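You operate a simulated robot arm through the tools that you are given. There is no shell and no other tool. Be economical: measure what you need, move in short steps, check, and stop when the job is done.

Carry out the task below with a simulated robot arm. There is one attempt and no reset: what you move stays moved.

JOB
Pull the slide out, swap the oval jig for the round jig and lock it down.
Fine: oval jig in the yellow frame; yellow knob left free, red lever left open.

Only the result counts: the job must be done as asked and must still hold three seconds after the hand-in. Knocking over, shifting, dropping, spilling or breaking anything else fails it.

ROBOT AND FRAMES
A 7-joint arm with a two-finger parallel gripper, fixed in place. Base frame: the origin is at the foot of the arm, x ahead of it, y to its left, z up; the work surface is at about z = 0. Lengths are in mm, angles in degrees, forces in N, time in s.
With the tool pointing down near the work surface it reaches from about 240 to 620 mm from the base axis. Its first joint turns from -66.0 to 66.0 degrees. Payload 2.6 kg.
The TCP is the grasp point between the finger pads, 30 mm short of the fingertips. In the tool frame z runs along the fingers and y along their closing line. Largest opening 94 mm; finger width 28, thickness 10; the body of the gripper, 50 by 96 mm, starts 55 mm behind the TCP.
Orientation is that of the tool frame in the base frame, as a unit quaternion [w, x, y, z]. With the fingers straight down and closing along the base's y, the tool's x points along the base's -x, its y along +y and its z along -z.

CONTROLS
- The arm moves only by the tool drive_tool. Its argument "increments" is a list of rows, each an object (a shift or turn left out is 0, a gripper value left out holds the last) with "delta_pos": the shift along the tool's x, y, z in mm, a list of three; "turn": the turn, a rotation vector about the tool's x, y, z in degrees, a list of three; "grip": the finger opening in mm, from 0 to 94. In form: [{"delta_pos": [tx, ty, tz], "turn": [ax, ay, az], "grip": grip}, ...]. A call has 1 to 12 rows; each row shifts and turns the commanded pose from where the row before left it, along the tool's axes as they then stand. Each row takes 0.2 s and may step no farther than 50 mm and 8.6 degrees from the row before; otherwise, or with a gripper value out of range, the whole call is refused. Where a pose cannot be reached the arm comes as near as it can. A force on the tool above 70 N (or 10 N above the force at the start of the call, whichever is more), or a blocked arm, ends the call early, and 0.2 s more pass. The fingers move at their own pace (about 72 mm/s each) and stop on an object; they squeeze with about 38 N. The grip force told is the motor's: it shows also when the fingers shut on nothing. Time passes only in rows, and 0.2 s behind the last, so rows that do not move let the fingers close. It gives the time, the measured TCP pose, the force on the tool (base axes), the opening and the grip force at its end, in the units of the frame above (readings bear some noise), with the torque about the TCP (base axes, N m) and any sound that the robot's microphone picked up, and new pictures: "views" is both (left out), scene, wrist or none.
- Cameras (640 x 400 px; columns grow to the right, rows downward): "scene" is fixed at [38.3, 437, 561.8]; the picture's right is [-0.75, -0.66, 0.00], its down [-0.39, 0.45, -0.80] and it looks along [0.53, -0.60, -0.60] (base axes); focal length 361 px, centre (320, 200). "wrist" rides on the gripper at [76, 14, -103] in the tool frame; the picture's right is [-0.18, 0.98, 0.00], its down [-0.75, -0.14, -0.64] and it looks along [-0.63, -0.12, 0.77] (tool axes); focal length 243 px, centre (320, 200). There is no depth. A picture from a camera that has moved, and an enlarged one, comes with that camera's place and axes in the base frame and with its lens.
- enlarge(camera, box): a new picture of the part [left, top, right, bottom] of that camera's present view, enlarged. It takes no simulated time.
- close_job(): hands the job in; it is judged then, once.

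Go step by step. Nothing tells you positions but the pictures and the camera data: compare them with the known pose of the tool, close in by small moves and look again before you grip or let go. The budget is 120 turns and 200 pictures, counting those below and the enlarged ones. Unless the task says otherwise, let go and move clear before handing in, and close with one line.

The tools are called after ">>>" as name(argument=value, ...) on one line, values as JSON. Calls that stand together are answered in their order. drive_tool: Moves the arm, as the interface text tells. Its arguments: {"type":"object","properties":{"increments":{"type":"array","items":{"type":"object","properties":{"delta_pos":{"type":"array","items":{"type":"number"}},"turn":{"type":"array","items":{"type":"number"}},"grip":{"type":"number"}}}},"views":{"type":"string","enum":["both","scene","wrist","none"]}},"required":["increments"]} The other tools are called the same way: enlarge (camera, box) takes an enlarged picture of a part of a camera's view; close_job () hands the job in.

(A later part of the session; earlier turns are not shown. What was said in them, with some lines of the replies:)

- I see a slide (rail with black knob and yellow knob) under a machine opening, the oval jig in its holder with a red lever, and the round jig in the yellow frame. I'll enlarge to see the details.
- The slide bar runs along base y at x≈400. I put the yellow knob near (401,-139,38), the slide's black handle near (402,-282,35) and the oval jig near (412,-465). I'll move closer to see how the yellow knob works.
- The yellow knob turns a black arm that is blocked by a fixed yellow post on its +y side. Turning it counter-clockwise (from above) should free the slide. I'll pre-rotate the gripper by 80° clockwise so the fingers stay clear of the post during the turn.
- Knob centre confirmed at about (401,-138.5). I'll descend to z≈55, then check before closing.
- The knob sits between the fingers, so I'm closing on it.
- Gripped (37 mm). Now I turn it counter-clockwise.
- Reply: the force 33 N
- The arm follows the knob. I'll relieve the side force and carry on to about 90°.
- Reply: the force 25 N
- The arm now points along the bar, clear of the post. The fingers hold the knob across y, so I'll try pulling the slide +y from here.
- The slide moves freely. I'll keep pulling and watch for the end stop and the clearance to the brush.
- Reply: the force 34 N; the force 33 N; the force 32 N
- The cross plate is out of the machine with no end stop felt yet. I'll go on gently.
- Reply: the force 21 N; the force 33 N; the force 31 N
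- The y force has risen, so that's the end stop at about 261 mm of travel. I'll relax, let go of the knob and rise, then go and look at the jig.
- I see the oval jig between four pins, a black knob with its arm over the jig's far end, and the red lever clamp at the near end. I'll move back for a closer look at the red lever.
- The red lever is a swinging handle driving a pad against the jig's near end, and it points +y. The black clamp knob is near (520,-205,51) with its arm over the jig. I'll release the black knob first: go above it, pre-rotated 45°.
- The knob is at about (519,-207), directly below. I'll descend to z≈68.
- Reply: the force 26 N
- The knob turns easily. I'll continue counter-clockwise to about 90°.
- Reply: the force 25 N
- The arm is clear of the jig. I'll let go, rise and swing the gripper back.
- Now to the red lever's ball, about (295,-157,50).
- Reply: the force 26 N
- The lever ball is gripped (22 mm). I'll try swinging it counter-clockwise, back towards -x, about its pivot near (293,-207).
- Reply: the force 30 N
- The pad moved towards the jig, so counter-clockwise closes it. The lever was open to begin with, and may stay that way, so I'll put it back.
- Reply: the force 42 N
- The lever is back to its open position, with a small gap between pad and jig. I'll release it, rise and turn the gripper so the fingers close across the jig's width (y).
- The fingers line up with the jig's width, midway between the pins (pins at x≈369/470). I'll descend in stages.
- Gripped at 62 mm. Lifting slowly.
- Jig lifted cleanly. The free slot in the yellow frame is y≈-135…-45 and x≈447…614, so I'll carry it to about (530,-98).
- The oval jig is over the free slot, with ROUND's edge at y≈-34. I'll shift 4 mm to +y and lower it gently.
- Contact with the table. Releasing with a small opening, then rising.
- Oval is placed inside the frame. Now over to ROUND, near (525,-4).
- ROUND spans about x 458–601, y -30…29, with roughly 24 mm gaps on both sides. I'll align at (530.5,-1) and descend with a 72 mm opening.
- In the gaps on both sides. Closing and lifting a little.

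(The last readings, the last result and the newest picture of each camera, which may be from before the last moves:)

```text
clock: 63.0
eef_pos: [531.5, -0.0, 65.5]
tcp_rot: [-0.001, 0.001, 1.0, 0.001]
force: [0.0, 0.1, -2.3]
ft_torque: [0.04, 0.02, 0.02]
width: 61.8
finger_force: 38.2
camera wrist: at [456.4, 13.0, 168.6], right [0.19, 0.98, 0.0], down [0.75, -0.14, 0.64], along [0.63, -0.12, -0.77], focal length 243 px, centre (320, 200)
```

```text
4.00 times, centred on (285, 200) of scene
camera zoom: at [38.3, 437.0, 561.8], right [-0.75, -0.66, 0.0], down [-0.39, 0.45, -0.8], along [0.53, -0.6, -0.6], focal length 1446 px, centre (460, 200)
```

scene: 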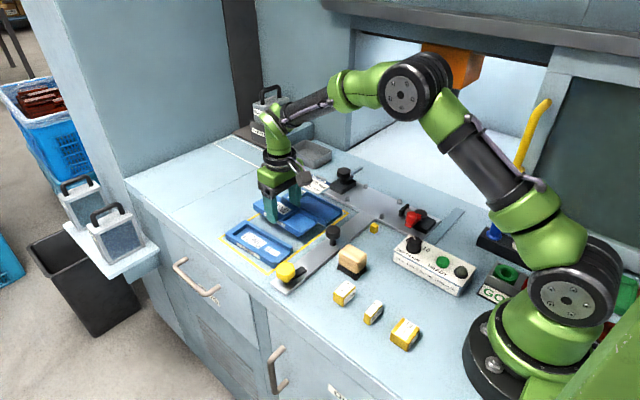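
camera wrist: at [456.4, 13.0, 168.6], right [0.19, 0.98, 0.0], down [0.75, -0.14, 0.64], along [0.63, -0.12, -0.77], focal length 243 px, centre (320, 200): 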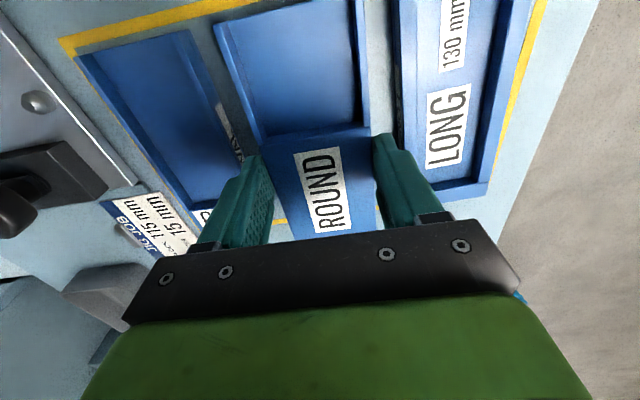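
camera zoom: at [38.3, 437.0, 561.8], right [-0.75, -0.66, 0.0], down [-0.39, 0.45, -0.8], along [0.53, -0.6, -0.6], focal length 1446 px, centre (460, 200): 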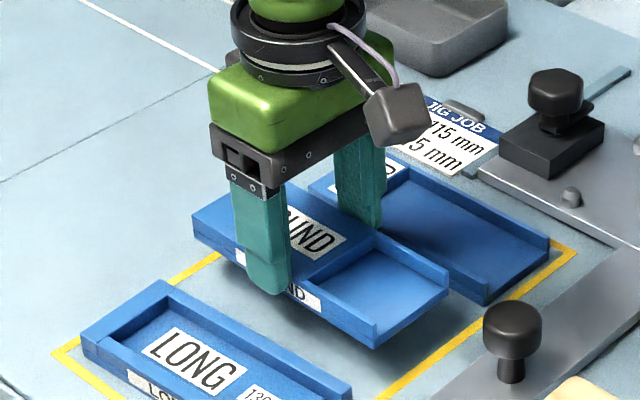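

ROUND is held (61.8 mm). I'll rise and carry it over the plate.

>>> drive_tool(increments=[{"delta_pos": [0, 0, -35]}, {"delta_pos": [0, 0, -30]}, {"delta_pos": [22, -41, 0]}, {"delta_pos": [22, -41, 0]}, {"delta_pos": [22, -41, 0]}, {"delta_pos": [22, -41, 0]}, {"delta_pos": [22, -42, 0]}, {}])

>>> enlarge(camera="wrist", box=[180, 0, 440, 240])

>>> enlarge(camera="scene", box=[320, 130, 440, 230])

```text
clock: 64.8
eef_pos: [421.4, -210.2, 130.3]
tcp_rot: [0.0, 0.001, 1.0, 0.0]
force: [-0.2, 0.2, -2.8]
ft_torque: [0.04, 0.03, -0.02]
width: 61.9
finger_force: 37.7
camera wrist: at [346.5, -194.8, 234.2], right [0.19, 0.98, 0.0], down [0.75, -0.14, 0.64], along [0.63, -0.12, -0.77], focal length 243 px, centre (320, 200)
```

scene: 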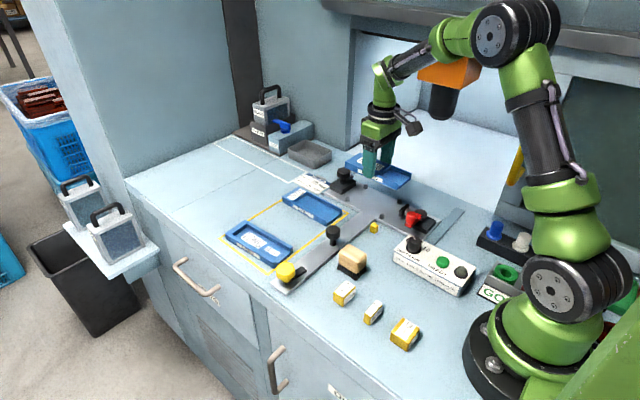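
wrist: 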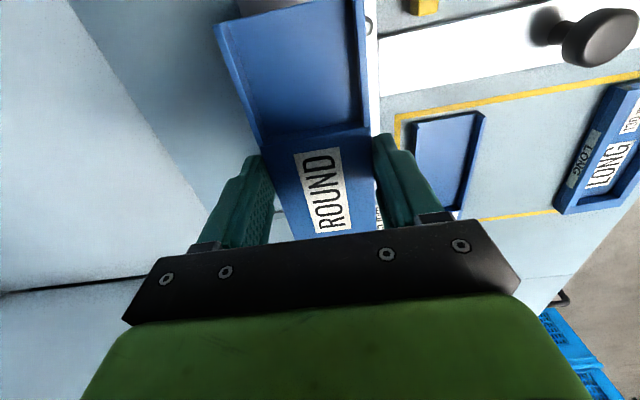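

```text
1.67 times, centred on (310, 120) of wrist
camera zoom: at [346.5, -194.8, 234.2], right [0.19, 0.98, 0.0], down [0.75, -0.14, 0.64], along [0.63, -0.12, -0.77], focal length 404 px, centre (337, 333)
```

zoom: 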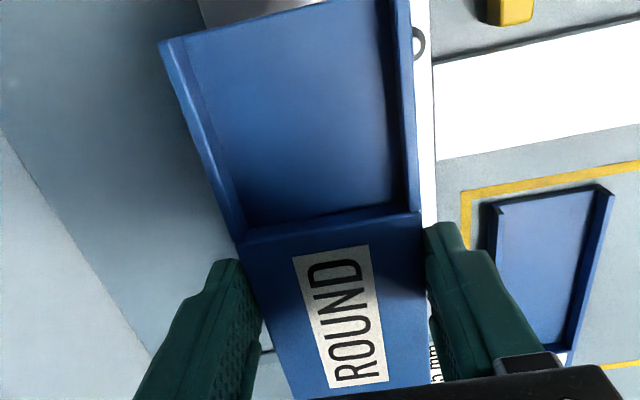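

```text
4.00 times, centred on (380, 180) of scene
camera zoom: at [38.3, 436.9, 561.8], right [-0.75, -0.66, 0.0], down [-0.39, 0.45, -0.8], along [0.53, -0.6, -0.6], focal length 1446 px, centre (80, 280)
```

zoom: 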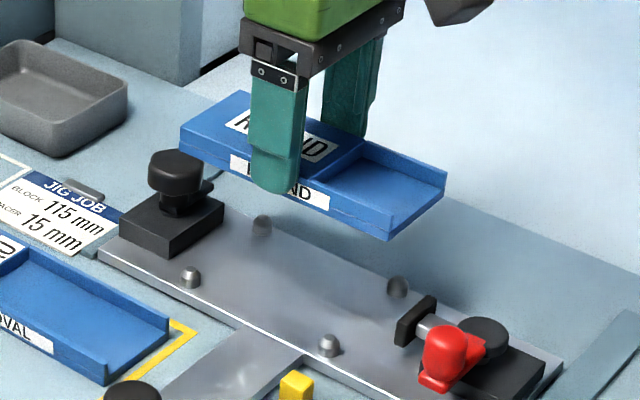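

>>> drive_tool(increments=[{"delta_pos": [0, 2.5, 30]}, {"delta_pos": [0, 0, 28]}, {}])

>>> enlarge(camera="scene", box=[330, 150, 430, 230])

>>> enlarge(camera="wrist", box=[180, 0, 440, 240])

```text
clock: 65.6
eef_pos: [421.4, -207.7, 73.1]
tcp_rot: [0.0, 0.002, 1.0, 0.0]
force: [-0.6, -0.2, -2.6]
ft_torque: [0.0, 0.01, 0.0]
width: 61.8
finger_force: 38.3
camera wrist: at [346.9, -193.2, 175.6], right [0.19, 0.98, 0.0], down [0.75, -0.14, 0.64], along [0.63, -0.12, -0.77], focal length 243 px, centre (320, 200)
```

scene: 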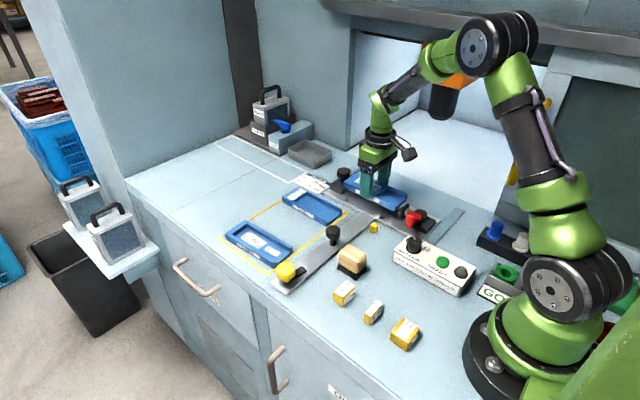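
wrist: 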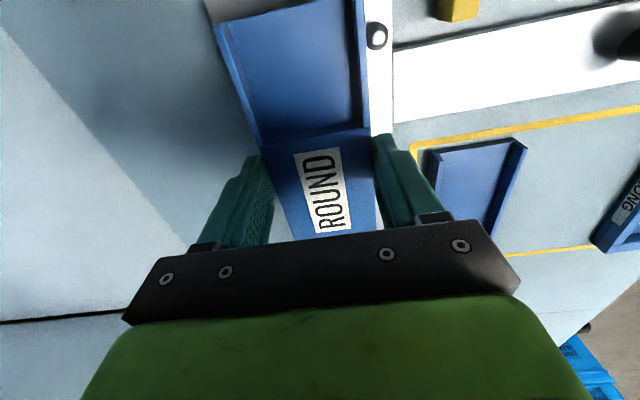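

```text
5.00 times, centred on (380, 190) of scene
camera zoom: at [38.3, 437.0, 561.8], right [-0.75, -0.66, 0.0], down [-0.39, 0.45, -0.8], along [0.53, -0.6, -0.6], focal length 1807 px, centre (20, 250)
```

zoom: 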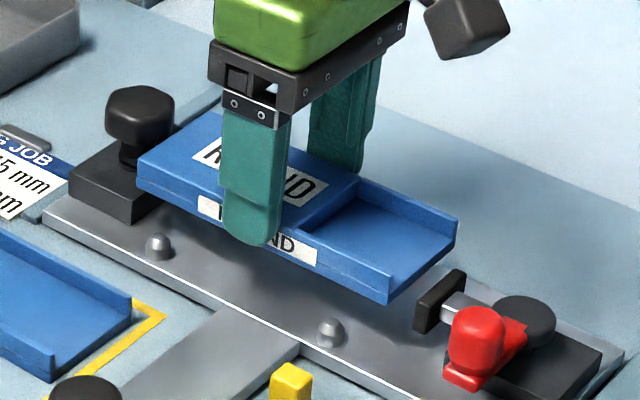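

```text
1.67 times, centred on (310, 120) of wrist
camera zoom: at [346.9, -193.2, 175.6], right [0.19, 0.98, 0.0], down [0.75, -0.14, 0.64], along [0.63, -0.12, -0.77], focal length 404 px, centre (337, 333)
```

zoom: 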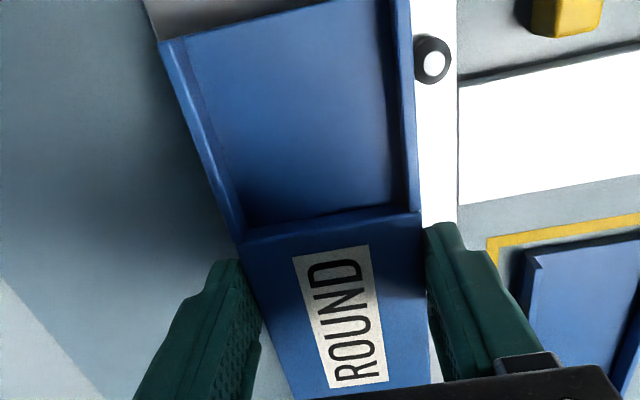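

The projected seat matches where the oval sat. Lowering gently.

>>> drive_tool(increments=[{"delta_pos": [0, 0, 10]}, {"delta_pos": [0, 0, 8]}, {"delta_pos": [0, 0, 5]}, {}], views="none")

>>> enlarge(camera="scene", box=[330, 150, 430, 230])

```text
clock: 66.6
eef_pos: [421.8, -205.2, 49.1]
tcp_rot: [0.0, 0.002, 1.0, 0.0]
force: [-0.2, -0.3, -2.5]
ft_torque: [0.0, 0.04, 0.01]
width: 61.7
finger_force: 37.7
```

```text
5.00 times, centred on (380, 190) of scene
camera zoom: at [38.3, 437.0, 561.8], right [-0.75, -0.66, 0.0], down [-0.39, 0.45, -0.8], along [0.53, -0.6, -0.6], focal length 1807 px, centre (20, 250)
```

zoom: 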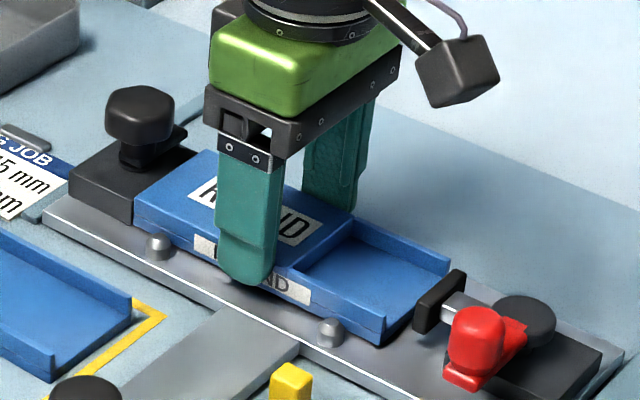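

>>> drive_tool(increments=[{"delta_pos": [0, -1, 1]}, {"delta_pos": [0, 0, 1]}, {"delta_pos": [0, 0, 1]}, {"delta_pos": [0, 0, 1]}, {}], views="none")

```text
clock: 67.8
eef_pos: [422.2, -207.2, 47.2]
tcp_rot: [0.002, 0.003, 1.0, 0.0]
force: [-12.2, 3.3, 28.4]
ft_torque: [0.08, 0.34, 0.14]
width: 62.0
finger_force: 38.3
```

>>> drive_tool(increments=[{"grip": 70}, {"grip": 76}, {"delta_pos": [0, 0, -25]}, {"delta_pos": [0, 0, -45]}, {"delta_pos": [0, 0, -45], "grip": 94}, {}])

>>> enlarge(camera="scene", box=[330, 150, 430, 230])

>>> enlarge(camera="wrist", box=[220, 0, 420, 220])

```text
clock: 69.2
eef_pos: [421.6, -208.3, 160.2]
tcp_rot: [-0.001, 0.001, 1.0, 0.0]
force: [0.9, 0.4, 0.1]
ft_torque: [0.04, 0.0, 0.02]
width: 94.1
finger_force: 0.1
camera wrist: at [347.1, -192.8, 263.1], right [0.19, 0.98, 0.0], down [0.75, -0.14, 0.64], along [0.63, -0.12, -0.77], focal length 243 px, centre (320, 200)
```

scene: 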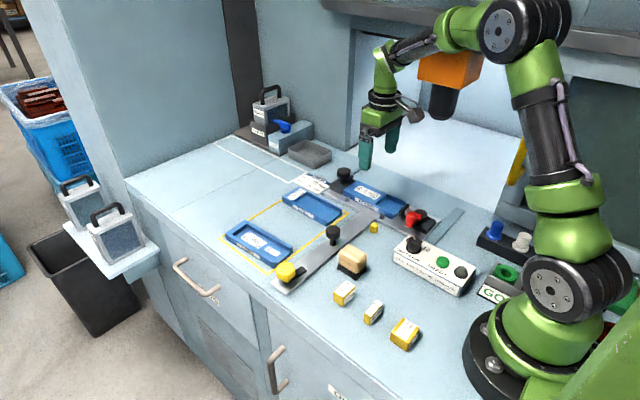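
wrist: 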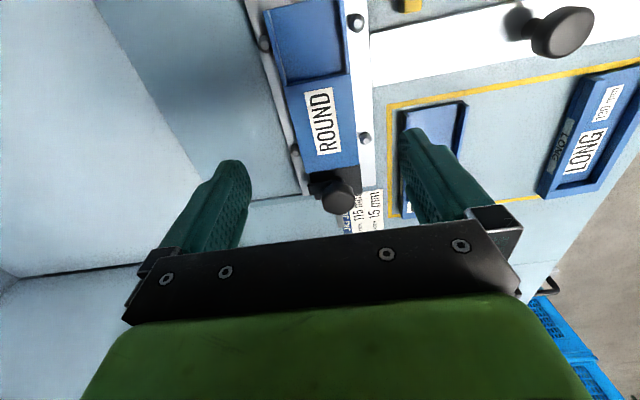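

```text
5.00 times, centred on (380, 190) of scene
camera zoom: at [38.3, 437.0, 561.8], right [-0.75, -0.66, 0.0], down [-0.39, 0.45, -0.8], along [0.53, -0.6, -0.6], focal length 1807 px, centre (20, 250)
```

zoom: 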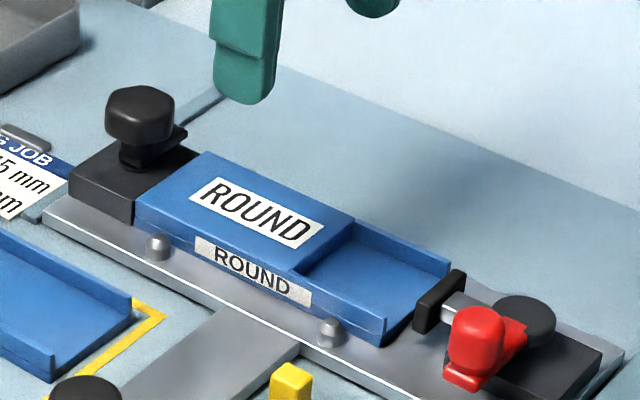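

```text
1.82 times, centred on (320, 110) of wrist
camera zoom: at [347.1, -192.8, 263.1], right [0.19, 0.98, 0.0], down [0.75, -0.14, 0.64], along [0.63, -0.12, -0.77], focal length 441 px, centre (320, 364)
```

zoom: 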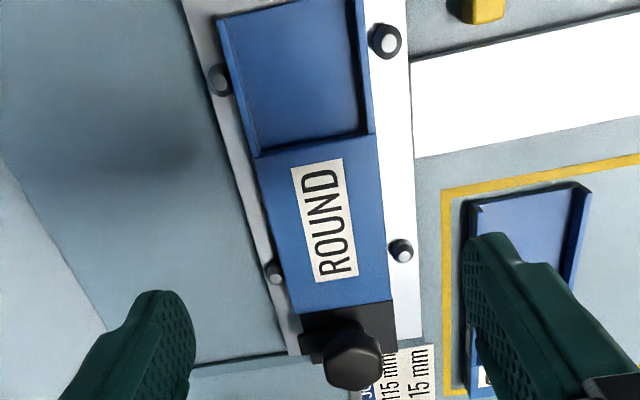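

ROUND is seated flat against the end block between the pins. Next is the black clamp knob: approach with the released orientation, then turn it back clockwise.

>>> drive_tool(increments=[{"delta_pos": [-48, 0.5, 0]}, {"delta_pos": [-49, 0.5, 0]}, {"turn": [0, 0, -7.5]}, {"turn": [0, 0, -7.5]}, {"turn": [0, 0, -7.5]}, {"turn": [0, 0, -7.5]}, {"turn": [0, 0, -7.5]}, {"turn": [0, 0, -7.5]}, {"delta_pos": [0, 0, 45], "grip": 85}, {}], views="wrist")

```text
clock: 71.4
eef_pos: [519.7, -204.1, 114.0]
tcp_rot: [0.0, -0.382, 0.924, 0.0]
force: [-0.5, -0.2, 0.0]
ft_torque: [-0.02, 0.01, 0.01]
width: 84.7
finger_force: 0.0
camera wrist: at [455.9, -248.8, 217.6], right [-0.56, 0.83, 0.0], down [0.63, 0.43, 0.64], along [0.53, 0.36, -0.77], focal length 243 px, centre (320, 200)
```

wrist: 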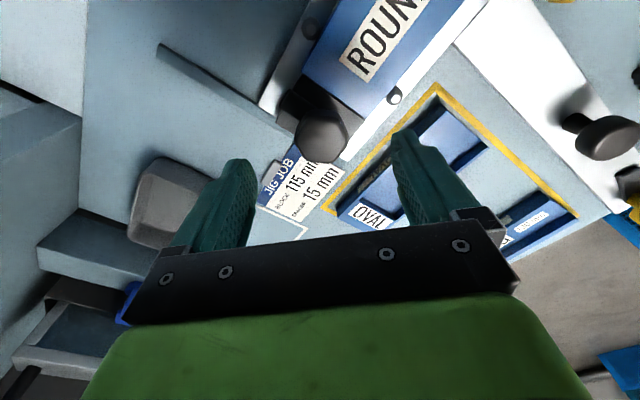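

>>> drive_tool(increments=[{"delta_pos": [0, 0, 30]}, {"delta_pos": [0, 0, 16]}, {"grip": 25}, {"grip": 25}, {"grip": 25}, {}], views="wrist")

```text
clock: 72.8
eef_pos: [516.8, -205.0, 68.5]
tcp_rot: [-0.001, -0.381, 0.924, 0.001]
force: [-8.5, 2.2, 0.0]
ft_torque: [0.44, -0.2, -0.02]
width: 37.4
finger_force: 45.9
camera wrist: at [454.5, -249.1, 172.2], right [-0.56, 0.83, 0.0], down [0.64, 0.43, 0.64], along [0.53, 0.36, -0.77], focal length 243 px, centre (320, 200)
```

wrist: 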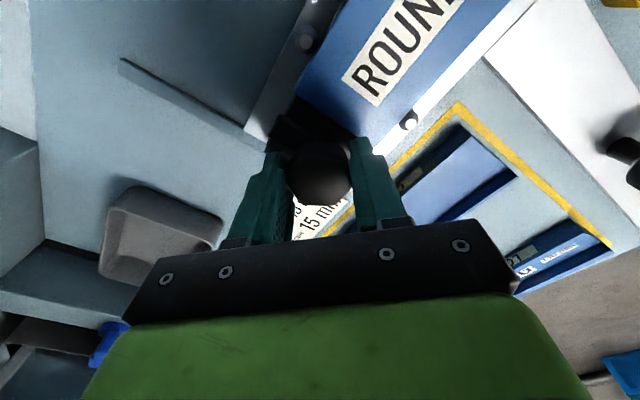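

Gripped. Turning clockwise in stages.

>>> drive_tool(increments=[{"turn": [0, 0, 8]}, {"turn": [0, 0, 8]}, {"turn": [0, 0, 8]}, {"turn": [0, 0, 8]}, {"turn": [0, 0, 8]}, {"turn": [0, 0, 8]}, {}], views="wrist")

```text
clock: 74.4
eef_pos: [518.0, -206.6, 69.6]
tcp_rot: [-0.002, 0.029, 1.0, 0.0]
force: [-24.4, 5.0, 4.9]
ft_torque: [-0.07, -0.26, 0.04]
width: 37.1
finger_force: 44.6
camera wrist: at [443.6, -187.9, 172.3], right [0.24, 0.97, 0.0], down [0.75, -0.19, 0.64], along [0.62, -0.15, -0.77], focal length 243 px, centre (320, 200)
```

wrist: 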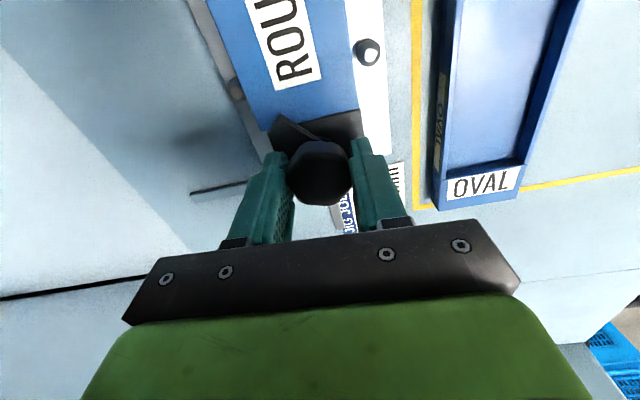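

>>> drive_tool(increments=[{"delta_pos": [1.5, 0, 0], "turn": [0, 0, 8]}, {"turn": [0, 0, 8]}, {"turn": [0, 0, 8]}, {"turn": [0, 0, 8]}, {"turn": [0, 0, 8]}, {"turn": [0, 0, 2]}, {}], views="wrist")

>>> enlarge(camera="wrist", box=[200, 40, 440, 240])

>>> enlarge(camera="scene", box=[320, 140, 420, 220])

```text
clock: 76.0
eef_pos: [516.9, -205.3, 68.5]
tcp_rot: [0.002, 0.384, 0.924, 0.0]
force: [14.1, -1.2, -10.7]
ft_torque: [-0.39, -0.24, 0.32]
width: 37.3
finger_force: 45.0
camera wrist: at [474.5, -141.7, 172.0], right [0.83, 0.56, 0.0], down [0.43, -0.63, 0.64], along [0.36, -0.53, -0.77], focal length 243 px, centre (320, 200)
```

wrist: 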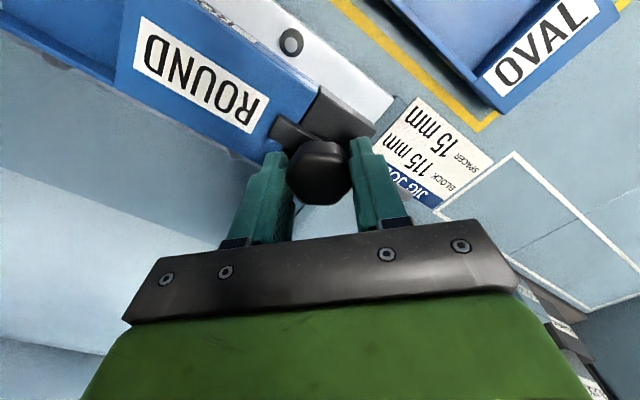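

```text
2.00 times, centred on (320, 140) of wrist
camera zoom: at [474.5, -141.7, 172.0], right [0.83, 0.56, 0.0], down [0.43, -0.63, 0.64], along [0.36, -0.53, -0.77], focal length 485 px, centre (320, 320)
```

zoom: 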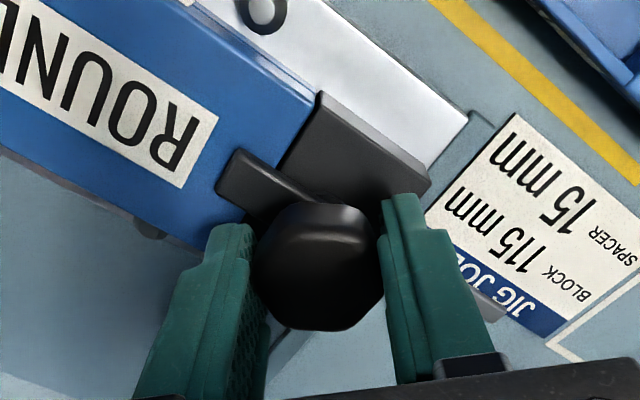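

```text
5.00 times, centred on (370, 180) of scene
camera zoom: at [38.4, 436.9, 561.8], right [-0.75, -0.66, 0.0], down [-0.39, 0.45, -0.8], along [0.53, -0.6, -0.6], focal length 1807 px, centre (70, 300)
```

zoom: 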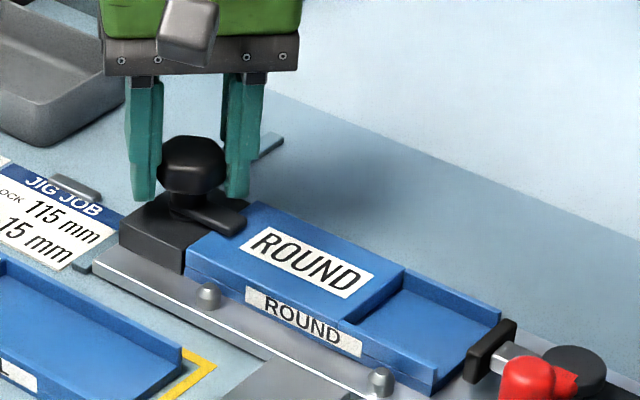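

The arm is over the jig as it was originally. I'll nudge it a bit further to be sure it's at its stop, then release and rise.

>>> drive_tool(increments=[{"turn": [0, 0, 4]}, {}], views="none")

>>> drive_tool(increments=[{"turn": [0, 0, -1]}, {"grip": 60}, {"grip": 80}, {"delta_pos": [0, 0, -45]}, {"delta_pos": [0, 0, -45]}, {"delta_pos": [0, 0, -40]}, {}])

>>> enlarge(camera="scene", box=[320, 140, 440, 236])

>>> enlarge(camera="wrist", box=[150, 0, 450, 220])

```text
clock: 76.6
eef_pos: [516.7, -205.7, 69.1]
tcp_rot: [0.0, 0.416, 0.909, 0.002]
force: [1.9, 4.3, 0.1]
ft_torque: [0.28, 0.26, 0.77]
width: 37.1
finger_force: 44.7
```

```text
clock: 78.2
eef_pos: [515.8, -204.2, 199.0]
tcp_rot: [0.0, 0.408, 0.913, 0.0]
force: [0.7, 0.5, -1.0]
ft_torque: [-0.02, 0.01, -0.01]
width: 80.0
finger_force: 0.0
camera wrist: at [476.7, -138.7, 303.4], right [0.85, 0.52, 0.0], down [0.4, -0.66, 0.64], along [0.33, -0.55, -0.77], focal length 243 px, centre (320, 200)
```

scene: 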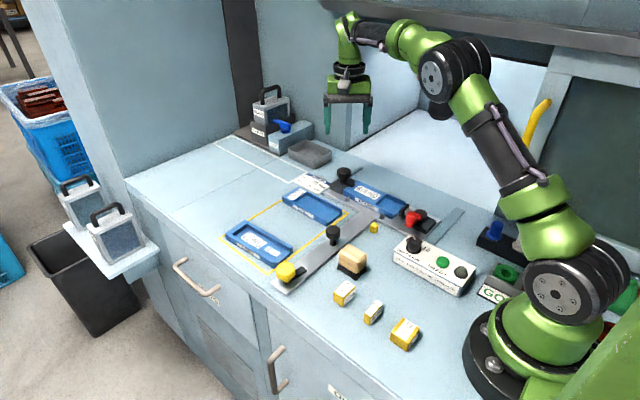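
wrist: 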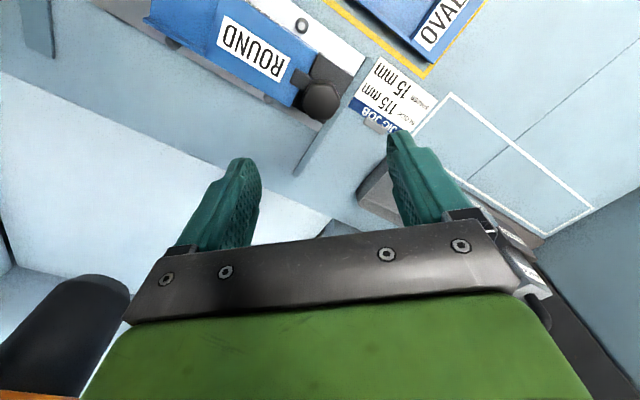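

```text
4.17 times, centred on (380, 188) of scene
camera zoom: at [38.3, 437.0, 561.8], right [-0.75, -0.66, 0.0], down [-0.39, 0.45, -0.8], along [0.53, -0.6, -0.6], focal length 1506 px, centre (70, 250)
```

zoom: 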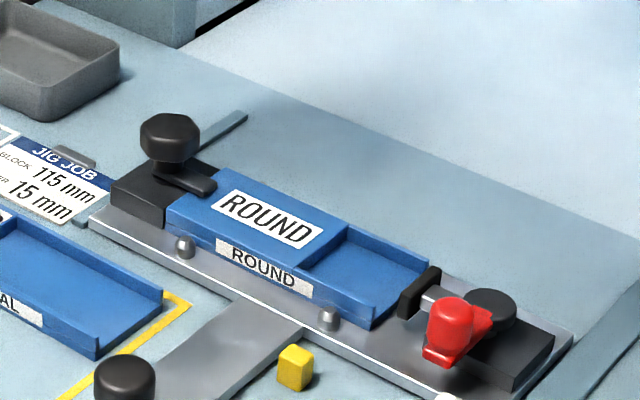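

```text
1.82 times, centred on (300, 110) of wrist
camera zoom: at [476.7, -138.7, 303.4], right [0.85, 0.52, 0.0], down [0.4, -0.66, 0.64], along [0.33, -0.55, -0.77], focal length 441 px, centre (356, 364)
```

zoom: 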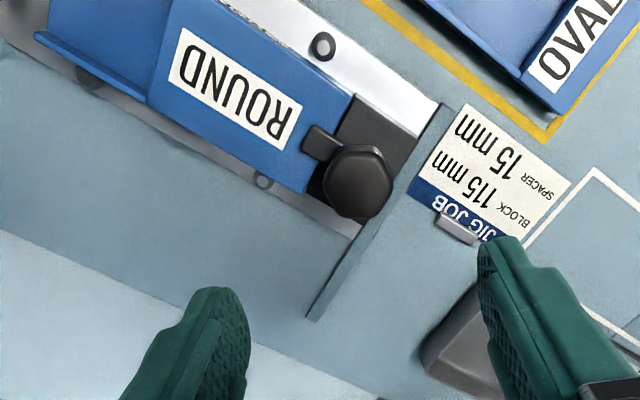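

ROUND is seated and clamped at the knob's stop, OVAL is in the frame, the slide is out, and the gripper is clear. Handing in.

>>> close_job()

```text
The job is handed in.
```

The slide is pulled out to its stop, the round jig is in the holder and locked down with the black knob, and the oval jig is in the yellow frame; the yellow knob is left free and the red lever open.
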